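You operate a simulated robot arm through the tools that you are given. There is no shell and no other tool. Be economical: measure what you need, move in short steps, check, and stop when the job is done.

Carry out the task below with a simulated robot arm. There is one attempt and no reset: what you move stays moved.

TASK
Take the clip jar and leave it on the cream loan slip on the top of the lacquered table. Then put the red clip from the top of the lacquered table on top of the beige sanding block.
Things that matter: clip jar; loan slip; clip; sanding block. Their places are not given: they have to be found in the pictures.

It is judged by the outcome, as a careful person would: the job done as asked, and still so three seconds after it is handed in. It fails if anything else is knocked over, pushed out of place, dropped, spilled or broken.

THE ROBOT
A 7-joint arm with a two-finger parallel gripper, fixed in place. Base frame: the origin is at the foot of the arm, x ahead of it, y to its left, z up; the work surface is at about z = 0. Lengths are in mm, angles in rad, forces in N, time in s.
With the tool pointing down near the work surface it reaches from about 240 to 620 mm from the base axis. Its first joint turns from -1.152 to 1.152 rad. Payload 2.6 kg.
Tool frame: the origin (TCP) lies between the finger pads and is the grasp point; the fingertips stand 30 mm ahead of it; z points along the fingers, y is the line along which they close. The gripper opens to 94 mm. The fingers are 28 mm wide and 10 mm thick; the gripper's body (50 by 96 mm) begins 55 mm behind the TCP.
Orientation is that of the tool frame in the base frame, as [roll, pitch, yaw] about the fixed x, y, z axes, in that order (R = Rz(yaw) Ry(pitch) Rx(roll)). With the fingers straight down and closing along the base's y, the tool's x points along the base's -x, its y along +y and its z along -z.

THE INTERFACE
- The arm moves only by the tool play_rows. Its argument "moves" is a list of rows, each an object of numbers (a shift or turn left out is 0, a gripper value left out holds the last): "wx", "wy", "wz": the turn, a rotation vector about the tool's x, y, z in rad; "dx", "dy", "dz": the shift along the tool's x, y, z in mm; "hand": the opening, from 0 (shut) to 1 (fully open). In form: [{"wx": .., "wy": .., "wz": .., "dx": .., "dy": .., "dz": .., "hand": ..}, ...]. A call has 1 to 8 rows; each row shifts and turns the commanded pose from where the row before left it, along the tool's axes as they then stand. A row lasts 0.2 s, in which the tool goes at most 50 mm and 0.15 rad; a call with a longer step from one row to the next is refused whole, and so is a gripper value outside its range. A pose out of reach is approached as far as the arm can. The call stops where the force on the tool passes 40 N (or 10 N more than at its start, if that is more) or the arm is blocked; 0.2 s more then pass. The fingers move at their own pace (about 72 mm/s each) and stop on an object; they squeeze with about 21 N. The grip force told is the motor's: it shows also when the fingers shut on nothing. Time passes only in rows, and 0.2 s behind the last, so rows that do not move let the fingers close. It gives the time, the measured TCP pose, the force on the tool (base axes), the opening and the grip force at its end, in the units of the frame above (readings bear some noise).
- Cameras (640 x 400 px; columns grow to the right, rows downward): "scene" is fixed at [44.9, 448.9, 552.5]; the picture's right is [-0.63, -0.78, 0.00], its down [-0.53, 0.42, -0.74] and it looks along [0.57, -0.46, -0.68] (base axes); focal length 312 px, centre (320, 200). "wrist" rides on the gripper at [-37, 0, -58] in the tool frame; the picture's right is [0.00, -1.00, 0.00], its down [0.97, 0.00, -0.24] and it looks along [0.24, 0.00, 0.97] (tool axes); focal length 218 px, centre (320, 200).
- get_image(camera): a new picture of that camera. No time passes.
- point_at(camera, pixels): for up to 12 pixels [column, row] of the newest picture of that camera ("zoom" is the newest enlarged one), the place [x, y, z] in the base frame of the surface seen there, good to about 3 mm. No time passes.
- inspect(camera, box): a new picture of the part [left, top, right, bottom] of that camera's present view, enlarged. No time passes.
- close_job(): hands the job in; it is judged then, once.

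Work in short steps. Measure before you move; look again where a grasp or a placing could have gone wrong, and mend it. You have 80 turns and 46 pictures in all, the two below and enlarged ones among them. Open the gripper and draw the arm clear of the work before you hand the job in, unless the task says otherwise; then end with one line.

The tools are called after "Call:" by a JSON object that holds its "method" and its "body". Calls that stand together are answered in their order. play_rows: Moves the arm, as the interface text tells. Its arguments: {"type":"object","properties":{"moves":{"type":"array"}},"required":["moves"]} The other tools are called the same way: get_image (camera) takes a picture; point_at (camera, pixels) gives the place of the surface under pixels of a picture; inspect (camera, box) takes an enlarged picture of a part of a camera's view; close_job () hands the job in.

At the start:

```text
clock: 0.0
position: [328.0, -13.5, 288.3]
tool_rot: [3.141, 0.001, -3.141]
force: [0.7, 0.2, 0.7]
gripper_width: 94.1
grip_force: 0.2
```

scene: 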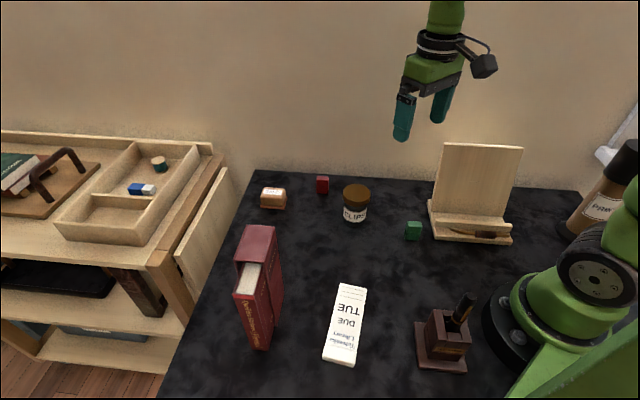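
wrist: 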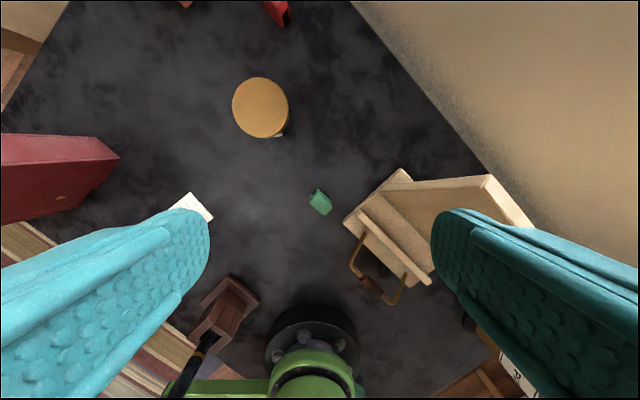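

The scene shows the jar at (355,203), the slip at (346,325), a red clip at (322,184) and a possible sanding block at (273,197). I'll zoom in and measure.

Call:
{"method": "inspect", "body": {"camera": "scene", "box": [230, 160, 450, 297]}}

Call:
{"method": "point_at", "body": {"camera": "scene", "pixels": [[356, 191], [355, 213], [322, 178], [322, 188], [273, 190], [272, 204], [340, 287], [366, 290], [323, 358], [353, 365], [413, 225], [265, 235]]}}

Call:
{"method": "inspect", "body": {"camera": "scene", "box": [230, 260, 450, 397]}}

```text
2.91 times, centred on (340, 228) of scene
```

zoom: 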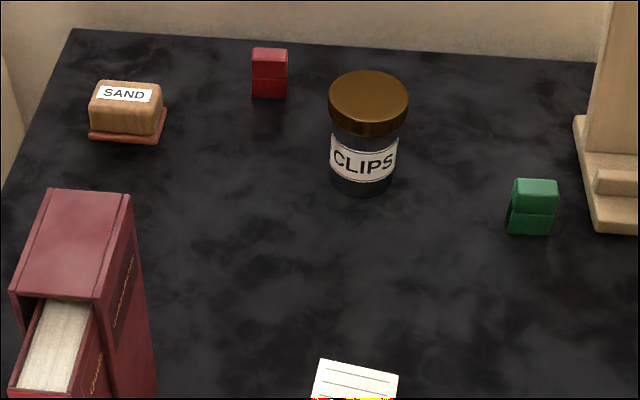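

```text
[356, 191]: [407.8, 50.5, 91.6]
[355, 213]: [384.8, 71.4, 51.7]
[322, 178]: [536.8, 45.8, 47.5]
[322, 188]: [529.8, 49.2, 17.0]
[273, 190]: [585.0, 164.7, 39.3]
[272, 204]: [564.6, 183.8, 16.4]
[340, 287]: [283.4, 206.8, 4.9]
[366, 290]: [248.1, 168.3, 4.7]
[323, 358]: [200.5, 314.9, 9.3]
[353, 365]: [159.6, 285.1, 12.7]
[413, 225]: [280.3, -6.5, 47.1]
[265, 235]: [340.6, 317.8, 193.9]
```

```text
2.91 times, centred on (340, 328) of scene
```

zoom: 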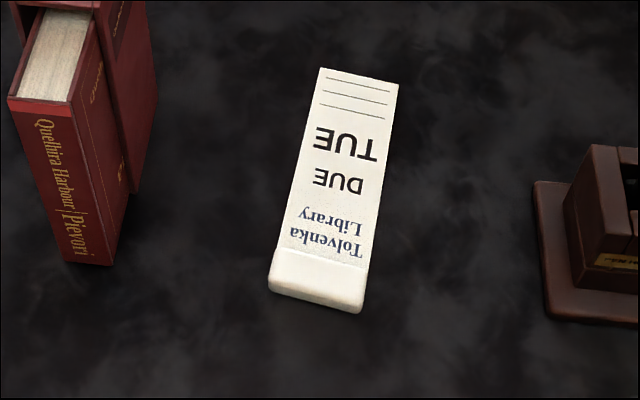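

The slip is a card about 53 mm wide with a raised or curled near end. I'll measure the jar, card, block and clip more finely.

Call:
{"method": "point_at", "body": {"camera": "zoom", "pixels": [[322, 72], [395, 88], [350, 110], [340, 160], [320, 220], [315, 262], [310, 285], [270, 287], [360, 305], [282, 240], [372, 255], [200, 200]]}}

Call:
{"method": "inspect", "body": {"camera": "scene", "box": [250, 165, 390, 252]}}

Call:
{"method": "inspect", "body": {"camera": "wrist", "box": [150, 0, 390, 150]}}

```text
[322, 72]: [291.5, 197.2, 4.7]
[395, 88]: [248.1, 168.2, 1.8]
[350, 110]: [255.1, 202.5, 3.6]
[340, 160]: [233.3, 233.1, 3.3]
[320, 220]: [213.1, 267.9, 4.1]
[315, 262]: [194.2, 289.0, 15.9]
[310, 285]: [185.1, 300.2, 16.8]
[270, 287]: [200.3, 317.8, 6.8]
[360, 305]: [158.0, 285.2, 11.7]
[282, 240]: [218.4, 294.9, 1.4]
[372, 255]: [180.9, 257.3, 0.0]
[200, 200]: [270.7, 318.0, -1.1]
```

```text
4.57 times, centred on (320, 208) of scene
```

zoom: 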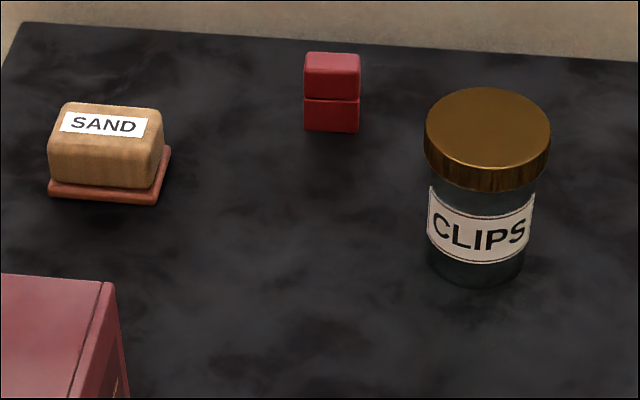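

```text
2.67 times, centred on (270, 75) of wrist
```

zoom: 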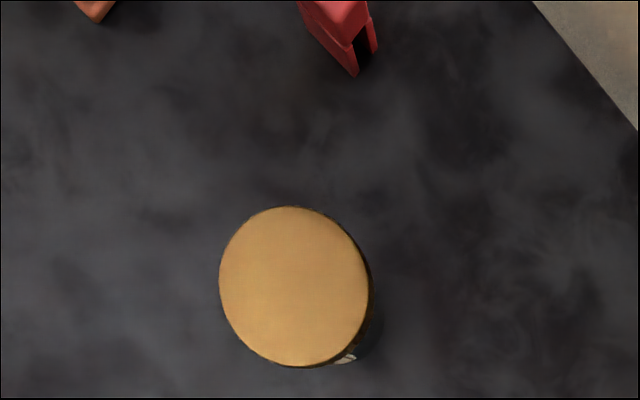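

Call:
{"method": "point_at", "body": {"camera": "zoom", "pixels": [[295, 287], [224, 280], [363, 285], [295, 211], [295, 362], [345, 30], [335, 10], [362, 50], [500, 250]]}}

```text
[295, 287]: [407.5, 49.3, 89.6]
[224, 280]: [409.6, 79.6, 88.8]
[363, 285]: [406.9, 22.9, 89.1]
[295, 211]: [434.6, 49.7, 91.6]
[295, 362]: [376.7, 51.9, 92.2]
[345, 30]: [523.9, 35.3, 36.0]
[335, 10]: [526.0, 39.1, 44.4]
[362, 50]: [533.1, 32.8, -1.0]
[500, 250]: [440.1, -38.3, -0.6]
```

Jar: centre (406.5, 51), lid top z≈90, diameter ≈60. I'll move above it, staying clear of the lid.

Call:
{"method": "play_rows", "body": {"moves": [{"dx": -26, "dy": 21, "dz": 25, "hand": 1}, {"dx": -26, "dy": 21, "dz": 35}, {"dx": -26.5, "dy": 22.5, "dz": 38}, {"dz": 38}, {}, {}]}}

Call:
{"method": "get_image", "body": {"camera": "wrist"}}

```text
refused: row 3 steps farther than a row can; nothing moved
```

```text
39 pictures are left
```

wrist: 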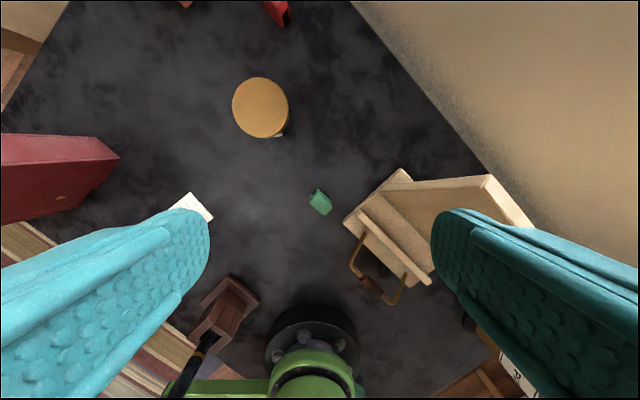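

Refused because one row was over 50 mm; I'll use smaller steps.

Call:
{"method": "play_rows", "body": {"moves": [{"dx": -26, "dy": 21, "dz": 25, "hand": 1}, {"dx": -26, "dy": 21, "dz": 30}, {"dx": -26.5, "dy": 22.5, "dz": 30}, {"dz": 48}, {}, {}]}}

Call:
{"method": "get_image", "body": {"camera": "wrist"}}

```text
clock: 1.4
position: [405.8, 51.0, 154.5]
tool_rot: [3.141, -0.001, -3.141]
force: [-0.2, 0.7, -0.6]
gripper_width: 94.0
grip_force: 0.1
```

```text
38 pictures are left
```

wrist: 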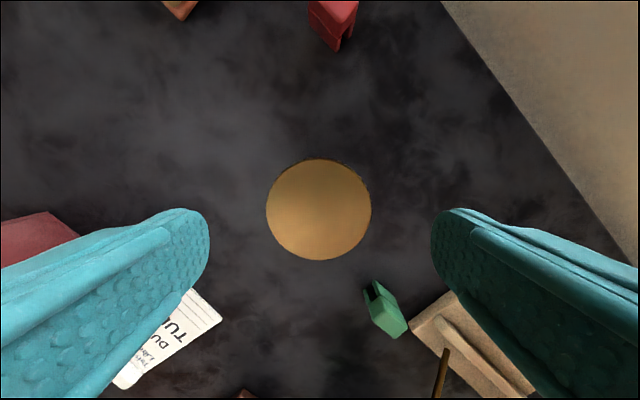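

The lid is centred between the fingers (column 319). I'll descend to z≈60 and close.

Call:
{"method": "play_rows", "body": {"moves": [{"dx": -1, "dz": 35}, {"dz": 35}, {"dz": 24}, {}, {"hand": 0}, {"hand": 0}, {"hand": 0}, {"hand": 0}]}}

Call:
{"method": "get_image", "body": {"camera": "scene"}}

```text
clock: 3.2
position: [407.3, 50.4, 59.0]
tool_rot: [-3.141, -0.001, -3.141]
force: [-0.2, 1.1, 0.0]
gripper_width: 61.3
grip_force: 21.1
```

```text
37 pictures are left
```

scene: 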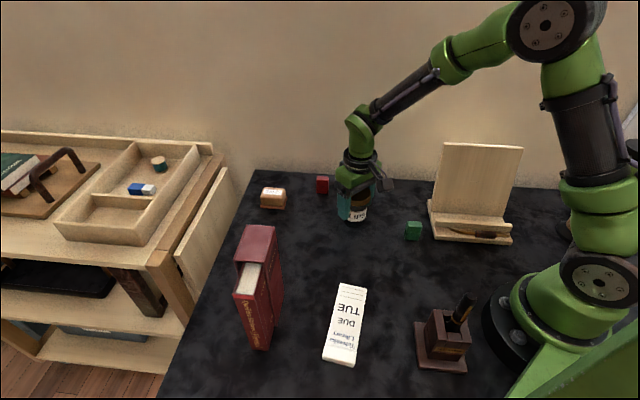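

The grip holds at 61 mm. I'll lift gently and check that the whole jar comes up.

Call:
{"method": "play_rows", "body": {"moves": [{"dz": -8}, {"dz": -15}, {"dz": -20}, {"dz": -17}, {}, {}]}}

Call:
{"method": "inspect", "body": {"camera": "scene", "box": [260, 110, 460, 235]}}

```text
clock: 4.6
position: [408.1, 52.2, 121.6]
tool_rot: [3.141, 0.0, 3.141]
force: [0.3, 0.2, -1.8]
gripper_width: 61.5
grip_force: 20.7
```

```text
3.20 times, centred on (360, 172) of scene
```

zoom: 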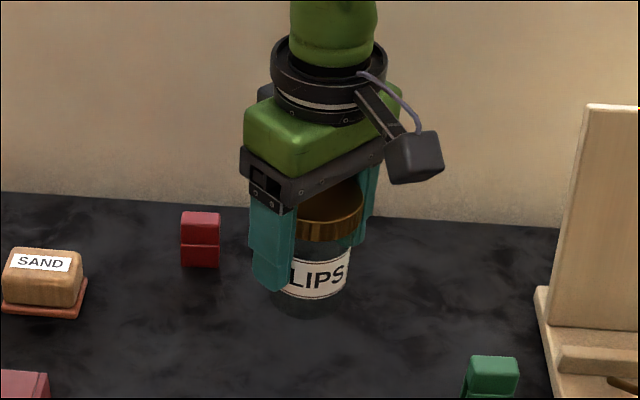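

The jar is held whole. I'll carry it over the slip's flat part, centre (234, 229).

Call:
{"method": "play_rows", "body": {"moves": [{"dx": 20, "dy": 20}, {"dx": 30, "dy": 30}, {"dx": 34, "dy": 34}, {"dx": 34, "dy": 34}, {"dx": 34, "dy": 34}, {"dx": 21, "dy": 25}, {}, {}]}}

Call:
{"method": "inspect", "body": {"camera": "scene", "box": [200, 200, 500, 388]}}

Call:
{"method": "get_image", "body": {"camera": "wrist"}}

```text
clock: 6.4
position: [235.9, 228.7, 121.2]
tool_rot: [3.141, 0.0, 3.141]
force: [0.2, -0.3, -1.2]
gripper_width: 61.1
grip_force: 21.2
```

```text
2.13 times, centred on (350, 294) of scene
```

zoom: 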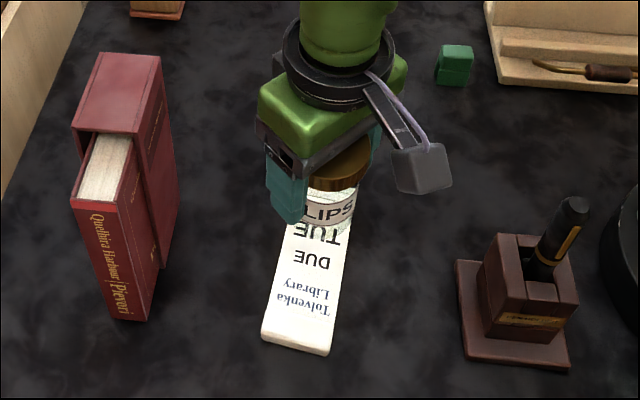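

```text
34 pictures are left
```

wrist: 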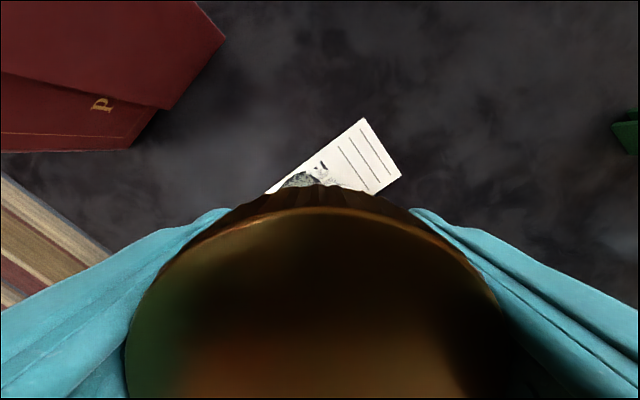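

Position is good. I'll lower until the jar base meets the card (~z 62), slowing at the end.

Call:
{"method": "play_rows", "body": {"moves": [{"dx": 1, "dz": 25}, {"dz": 20}, {"dz": 8}, {"dz": 3}, {"dz": 1.5}, {}, {}]}}

Call:
{"method": "inspect", "body": {"camera": "scene", "box": [270, 250, 430, 350]}}

```text
clock: 8.0
position: [234.4, 229.6, 63.5]
tool_rot: [3.141, -0.001, 3.141]
force: [-0.5, 0.0, 3.9]
gripper_width: 60.9
grip_force: 20.9
```

```text
4.00 times, centred on (350, 300) of scene
```

zoom: 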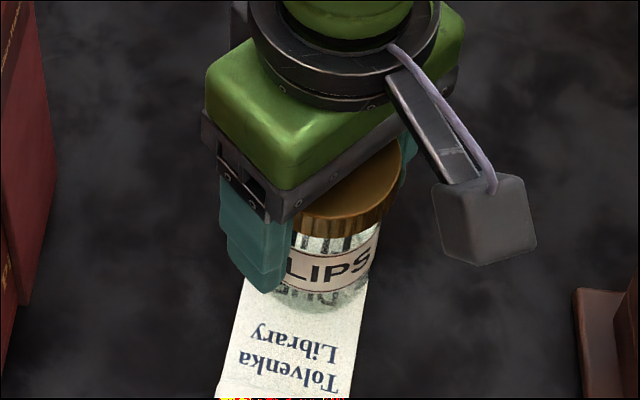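

Force has turned to +3.9 N, so it's touching. I'll release and rise straight up.

Call:
{"method": "play_rows", "body": {"moves": [{"hand": 0.85}, {"hand": 0.95}, {"hand": 1}, {"dz": -30}, {"dz": -45}, {"dz": -45}, {}]}}

Call:
{"method": "play_rows", "body": {"moves": [{"dx": -40, "dy": -20, "dz": -20}, {"dx": -40, "dy": -25, "dz": -10}, {"dx": -40, "dy": -25}, {"dx": -40, "dy": -25}, {"dx": -40, "dy": -20}, {}, {}]}}

Call:
{"method": "inspect", "body": {"camera": "scene", "box": [200, 160, 450, 388]}}

Call:
{"method": "get_image", "body": {"camera": "wrist"}}

```text
clock: 9.6
position: [235.7, 228.5, 184.2]
tool_rot: [3.141, -0.001, 3.141]
force: [-0.4, 0.9, 1.0]
gripper_width: 93.8
grip_force: 0.1
```

```text
clock: 11.2
position: [433.4, 111.9, 213.0]
tool_rot: [-3.141, 0.0, -3.142]
force: [-0.1, 0.0, 0.4]
gripper_width: 93.8
grip_force: 0.1
```

```text
1.75 times, centred on (325, 274) of scene
```

zoom: 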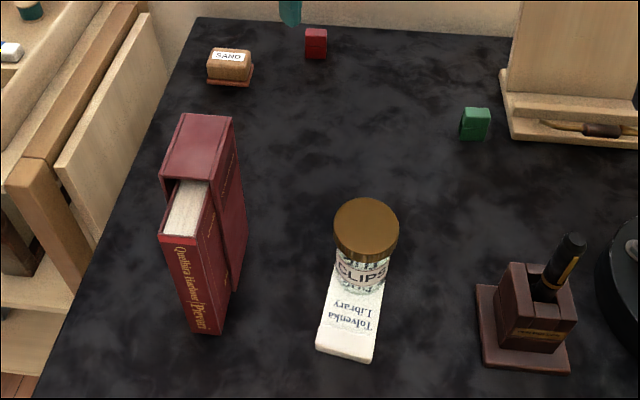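

```text
31 pictures are left
```

wrist: 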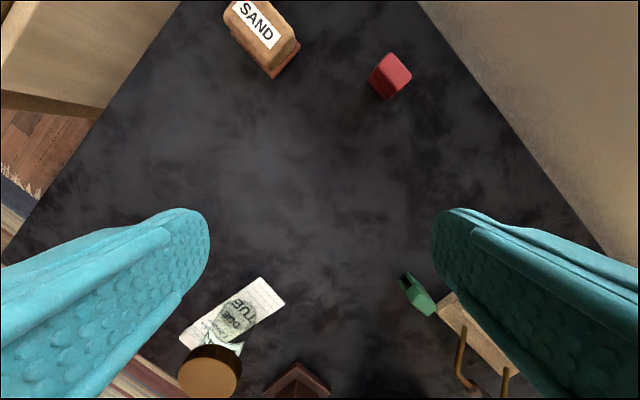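

The jar stands on the slip. Next I'll measure the red clip and the block through the wrist camera.

Call:
{"method": "inspect", "body": {"camera": "wrist", "box": [200, 0, 440, 150]}}

Call:
{"method": "play_rows", "body": {"moves": [{"dx": -30, "dz": 10}, {"dx": -30, "dy": -20, "dz": 10}, {"dy": -20}, {}, {}]}}

Call:
{"method": "inspect", "body": {"camera": "wrist", "box": [160, 60, 480, 260]}}

```text
2.67 times, centred on (320, 75) of wrist
```

zoom: 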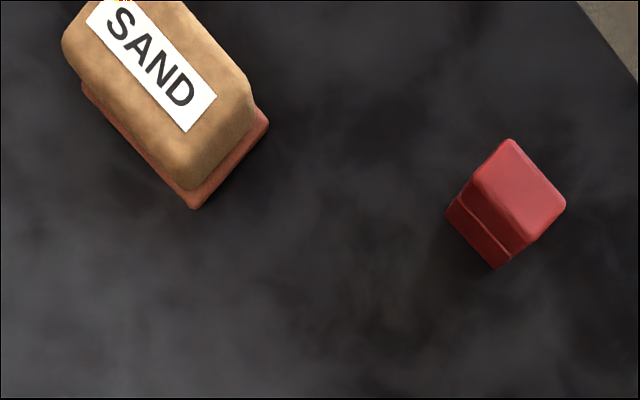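

```text
clock: 12.4
position: [493.0, 72.6, 193.3]
tool_rot: [-3.141, -0.001, -3.14]
force: [-0.5, 0.5, 0.0]
gripper_width: 93.9
grip_force: 0.1
```

```text
2.00 times, centred on (320, 160) of wrist
```

zoom: 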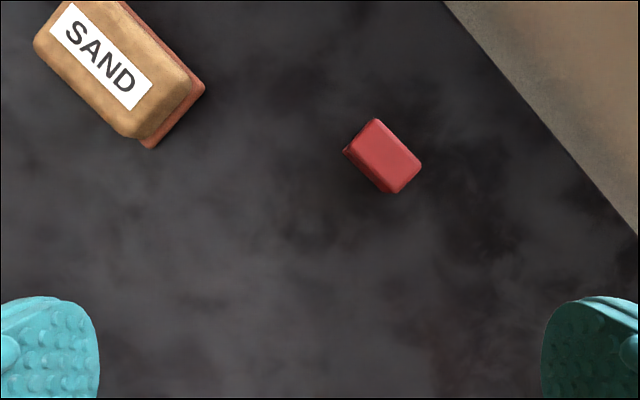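

Call:
{"method": "point_at", "body": {"camera": "zoom", "pixels": [[385, 155], [376, 121], [420, 163], [396, 190], [357, 147], [480, 150], [100, 60], [70, 10], [145, 95], [125, 130], [185, 75], [150, 140]]}}

Call:
{"method": "inspect", "body": {"camera": "wrist", "box": [120, 0, 360, 150]}}

```text
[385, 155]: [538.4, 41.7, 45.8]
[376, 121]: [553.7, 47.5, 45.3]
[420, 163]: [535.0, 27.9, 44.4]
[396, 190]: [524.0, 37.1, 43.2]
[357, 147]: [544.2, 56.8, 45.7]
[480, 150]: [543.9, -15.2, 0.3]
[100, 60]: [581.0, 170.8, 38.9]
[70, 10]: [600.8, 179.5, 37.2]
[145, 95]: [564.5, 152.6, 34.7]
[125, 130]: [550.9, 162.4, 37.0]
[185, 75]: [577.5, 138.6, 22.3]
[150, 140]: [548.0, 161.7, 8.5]
```

```text
2.67 times, centred on (240, 75) of wrist
```

zoom: 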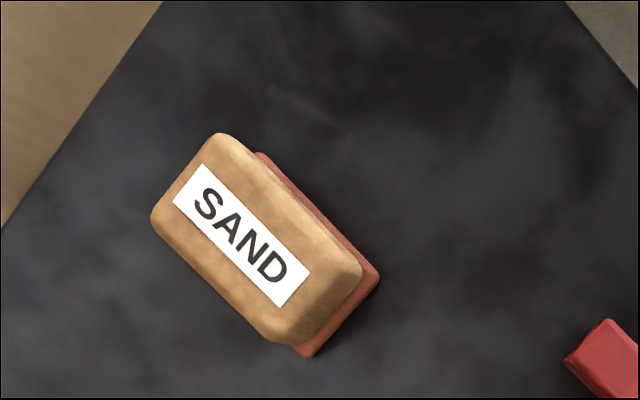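

The clip top is centred at (539, 42), 27×15 mm, with its long axis at 45° and height 45. The block's long axis is at about 45° as well. I'll rotate the tool +45° so the fingers close across the short side.

Call:
{"method": "play_rows", "body": {"moves": [{"wz": -0.131, "dz": 0}, {"wz": -0.131}, {"wz": -0.131}, {"wz": -0.131}, {"wz": -0.131}, {"wz": -0.13}, {"hand": 0.6}, {}]}}

Call:
{"method": "get_image", "body": {"camera": "wrist"}}

```text
clock: 14.2
position: [494.9, 72.9, 193.8]
tool_rot: [3.141, 0.0, -2.355]
force: [0.6, 0.7, -0.3]
gripper_width: 56.2
grip_force: 0.1
```

```text
27 pictures are left
```

wrist: 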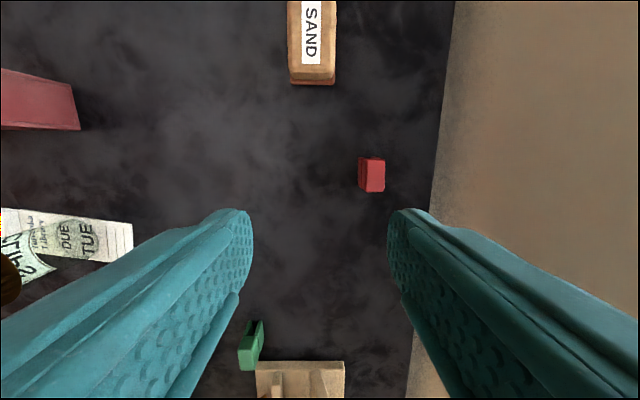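

Aligned. I'll move over the clip at about z=110.

Call:
{"method": "play_rows", "body": {"moves": [{"dx": -5, "dy": -26, "dz": 30}, {"dx": -5, "dy": -27, "dz": 35}, {"dz": 18}, {}, {}]}}

Call:
{"method": "inspect", "body": {"camera": "wrist", "box": [160, 100, 480, 300]}}

```text
clock: 15.4
position: [539.8, 43.6, 110.1]
tool_rot: [-3.14, 0.001, -2.355]
force: [0.2, 0.0, -0.4]
gripper_width: 56.3
grip_force: 0.0
```

```text
2.00 times, centred on (320, 200) of wrist
```

zoom: 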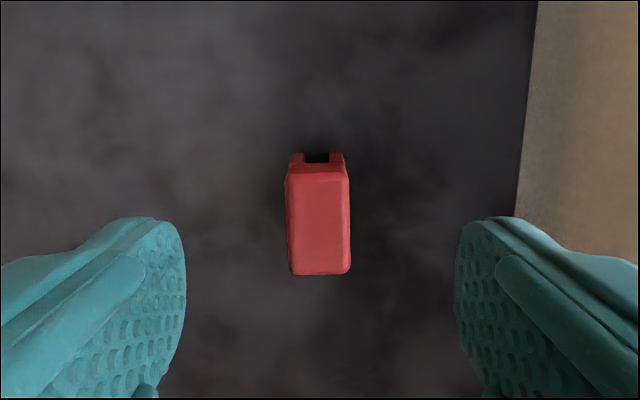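

Call:
{"method": "point_at", "body": {"camera": "zoom", "pixels": [[318, 180], [318, 222], [318, 268], [290, 222], [347, 222], [318, 156]]}}

```text
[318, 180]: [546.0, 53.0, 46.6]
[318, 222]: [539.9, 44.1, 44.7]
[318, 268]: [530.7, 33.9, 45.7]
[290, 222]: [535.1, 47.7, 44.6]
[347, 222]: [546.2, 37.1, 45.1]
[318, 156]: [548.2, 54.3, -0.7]
```

Centred on the clip within about 1 mm. I'll descend to z≈36 (tips at ~6) and close.

Call:
{"method": "play_rows", "body": {"moves": [{"dz": 30}, {"dz": 30}, {"dz": 14}, {}, {"hand": 0}, {}, {}, {}]}}

Call:
{"method": "play_rows", "body": {"moves": [{"dz": -10}, {"dz": -30}, {"dz": -40}, {}, {}]}}

Call:
{"method": "inspect", "body": {"camera": "scene", "box": [220, 90, 420, 215]}}

Call:
{"method": "get_image", "body": {"camera": "wrist"}}

```text
clock: 17.2
position: [538.8, 41.7, 35.8]
tool_rot: [-3.142, 0.0, -2.358]
force: [-0.3, -0.6, -0.6]
gripper_width: 22.1
grip_force: 21.3
```

```text
clock: 18.4
position: [538.5, 42.1, 116.6]
tool_rot: [-3.141, 0.0, -2.356]
force: [-1.0, 0.0, 0.3]
gripper_width: 21.9
grip_force: 20.6
```

```text
3.20 times, centred on (320, 152) of scene
```

zoom: 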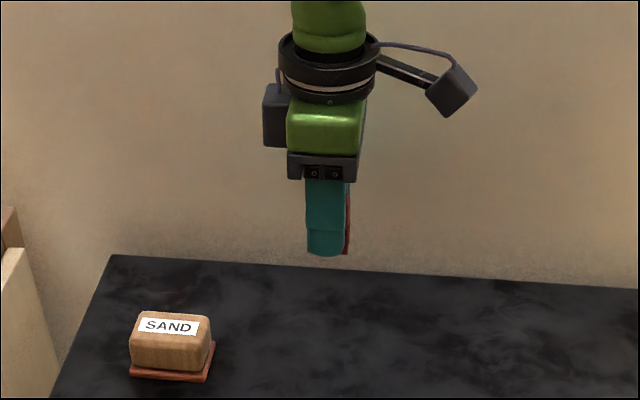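

```text
24 pictures are left
```

wrist: 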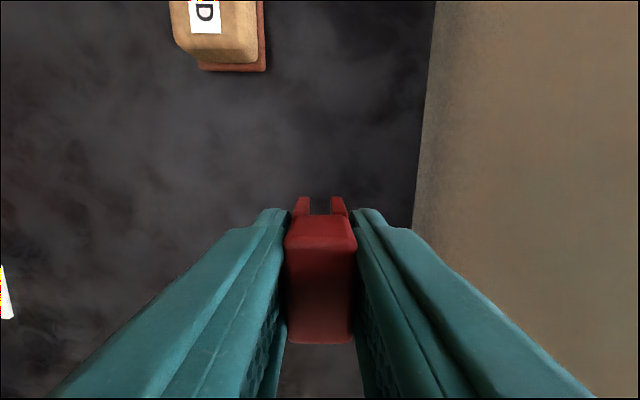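

Clip held (22 mm). I'll move part-way and measure the block's top.

Call:
{"method": "play_rows", "body": {"moves": [{"dx": -20, "dy": 20, "dz": -20}, {"dx": -20, "dy": 20, "dz": -15}, {"dx": -5, "dy": 20}, {}, {}]}}

Call:
{"method": "inspect", "body": {"camera": "wrist", "box": [200, 0, 440, 150]}}

```text
clock: 19.6
position: [528.1, 116.2, 150.9]
tool_rot: [3.142, 0.001, -2.358]
force: [0.1, 0.7, 0.1]
gripper_width: 22.0
grip_force: 21.0
```

```text
2.67 times, centred on (320, 75) of wrist
```

zoom: 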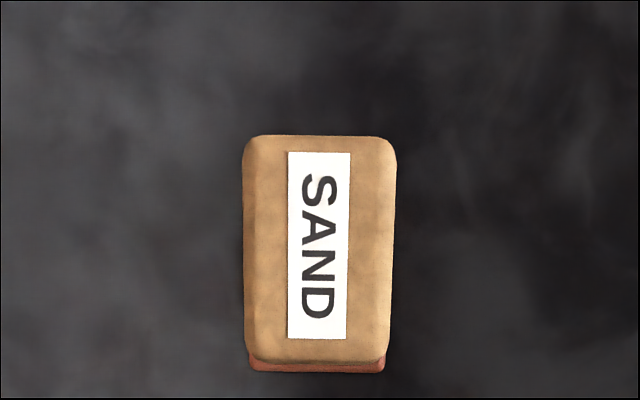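

Call:
{"method": "point_at", "body": {"camera": "zoom", "pixels": [[320, 240], [320, 142], [320, 335], [320, 355], [250, 240], [265, 240], [375, 240], [388, 240], [285, 150], [285, 340], [360, 340], [360, 160]]}}

```text
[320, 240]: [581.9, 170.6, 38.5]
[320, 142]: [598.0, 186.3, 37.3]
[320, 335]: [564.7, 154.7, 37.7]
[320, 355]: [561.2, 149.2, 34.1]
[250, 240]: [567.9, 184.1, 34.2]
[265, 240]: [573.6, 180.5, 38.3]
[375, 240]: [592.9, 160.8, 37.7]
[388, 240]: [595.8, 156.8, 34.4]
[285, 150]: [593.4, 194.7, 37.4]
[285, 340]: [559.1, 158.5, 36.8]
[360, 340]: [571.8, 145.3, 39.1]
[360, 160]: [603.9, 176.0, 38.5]
```

The block's top centre is (581, 170.5), z≈38. I'll move above it and check.

Call:
{"method": "play_rows", "body": {"moves": [{"dx": -25}, {"dx": -25, "dy": 1}, {"dx": -24.5}, {"dz": 20}, {"dz": 20}, {}, {}]}}

Call:
{"method": "inspect", "body": {"camera": "scene", "box": [190, 110, 350, 210]}}

Call:
{"method": "get_image", "body": {"camera": "wrist"}}

```text
clock: 21.2
position: [578.1, 171.7, 111.1]
tool_rot: [-3.142, 0.001, -2.356]
force: [0.7, 0.0, -0.1]
gripper_width: 22.0
grip_force: 21.2
```

```text
4.00 times, centred on (270, 160) of scene
```

zoom: 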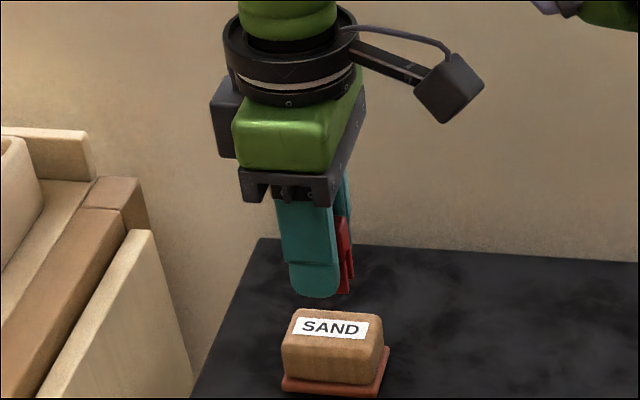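

```text
21 pictures are left
```

wrist: 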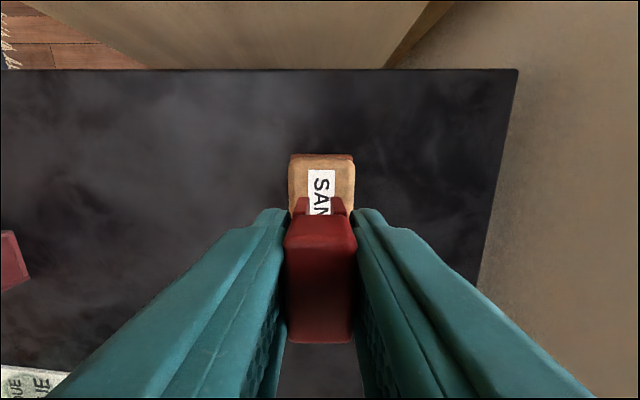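

Alignment is good (block columns 288–355, clip centred at 320). I'll lower with slow final steps.

Call:
{"method": "play_rows", "body": {"moves": [{"dy": -1.5, "dz": 15}, {"dz": 12}, {"dz": 5}, {"dz": 2}, {"dz": 1}, {}, {}]}}

Call:
{"method": "inspect", "body": {"camera": "scene", "box": [230, 140, 326, 200]}}

```text
clock: 22.8
position: [580.7, 169.7, 76.5]
tool_rot: [3.141, 0.001, -2.357]
force: [0.1, 0.5, 0.0]
gripper_width: 22.0
grip_force: 21.3
```

```text
6.67 times, centred on (278, 170) of scene
```

zoom: 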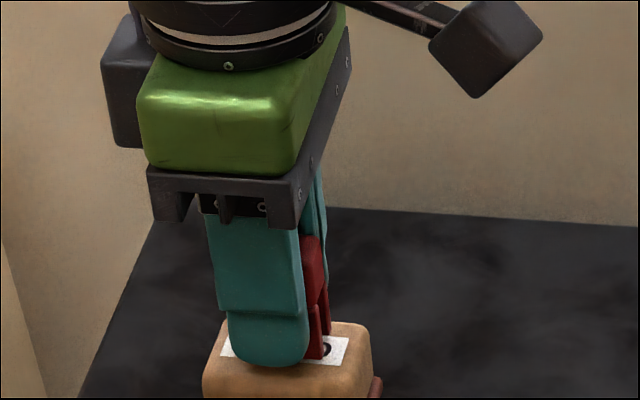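

No contact force yet at z 76.5; I'll step down in 1 mm increments.

Call:
{"method": "play_rows", "body": {"moves": [{"dz": 1}, {"dz": 1}, {}]}}

```text
clock: 23.6
position: [580.5, 169.8, 74.3]
tool_rot: [3.141, 0.001, -2.356]
force: [-0.6, -0.2, -0.8]
gripper_width: 22.0
grip_force: 21.2
```

Call:
{"method": "play_rows", "body": {"moves": [{"dz": 0.7}, {"dz": 0.5}, {}]}}

```text
clock: 24.4
position: [580.2, 169.1, 74.4]
tool_rot: [-3.141, 0.0, -2.356]
force: [-1.9, -1.5, 4.2]
gripper_width: 22.1
grip_force: 21.0
```

Contact (+4.2 N). I'll release and rise straight up.

Call:
{"method": "play_rows", "body": {"moves": [{"hand": 0.35}, {"hand": 0.5}, {"hand": 0.6}, {"dz": -20}, {"dz": -40}, {"dz": -40}, {}]}}

Call:
{"method": "play_rows", "body": {"moves": [{"dx": 35, "dz": -20}, {"dx": 45}, {"dx": 45}, {"dx": 45}, {}, {}]}}

Call:
{"method": "get_image", "body": {"camera": "scene"}}

Call:
{"method": "inspect", "body": {"camera": "scene", "box": [230, 150, 326, 210]}}

Call:
{"method": "inspect", "body": {"camera": "scene", "box": [270, 250, 430, 350]}}

```text
clock: 26.0
position: [577.7, 172.1, 172.3]
tool_rot: [3.141, -0.001, -2.357]
force: [-0.1, 0.4, -0.3]
gripper_width: 56.8
grip_force: 0.1
out of reach, approached as far as the arm can: row 6
```

```text
clock: 27.4
position: [458.8, 52.4, 190.7]
tool_rot: [-3.141, -0.002, -2.356]
force: [0.5, -0.2, -0.3]
gripper_width: 56.3
grip_force: 0.1
```

```text
19 pictures are left
```

scene: 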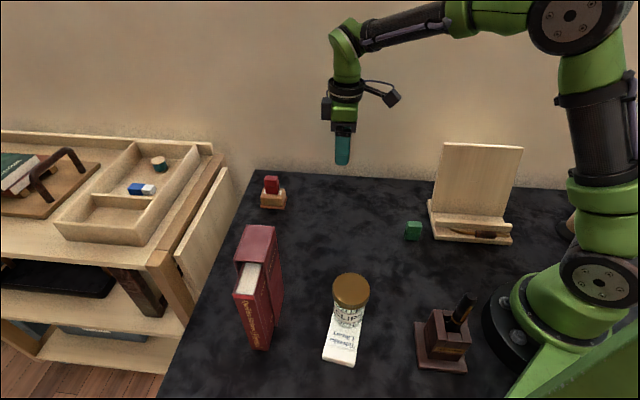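

```text
6.67 times, centred on (278, 180) of scene
```

zoom: 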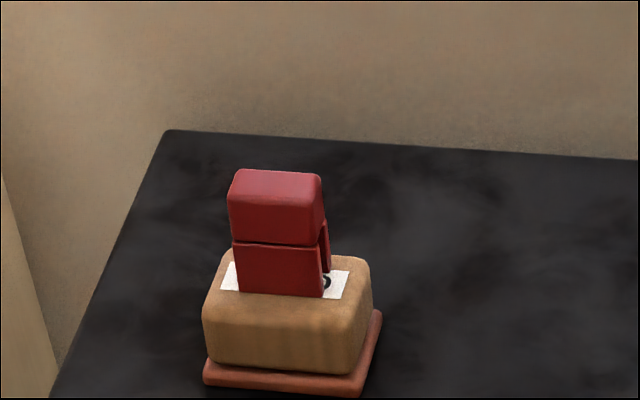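

```text
4.00 times, centred on (350, 300) of scene
```

zoom: 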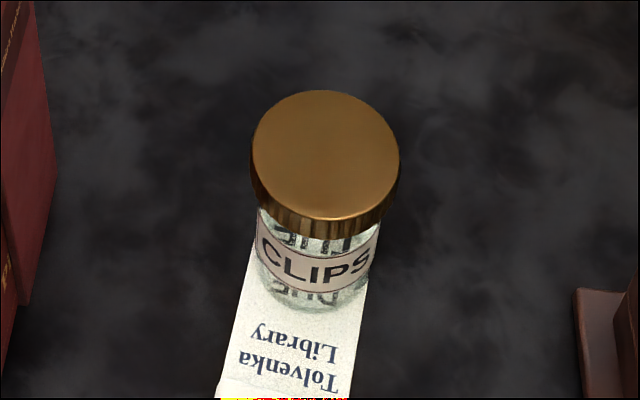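

The clip stands on the block, the jar stands on the slip, and nothing else has moved. The gripper is open and clear, so I'm handing in.

Call:
{"method": "close_job", "body": {}}

```text
The job is handed in.
```

The clip jar is standing on the cream loan slip and the red clip is standing on the beige sanding block; the last pictures, taken just before I handed the job in, showed nothing else disturbed.
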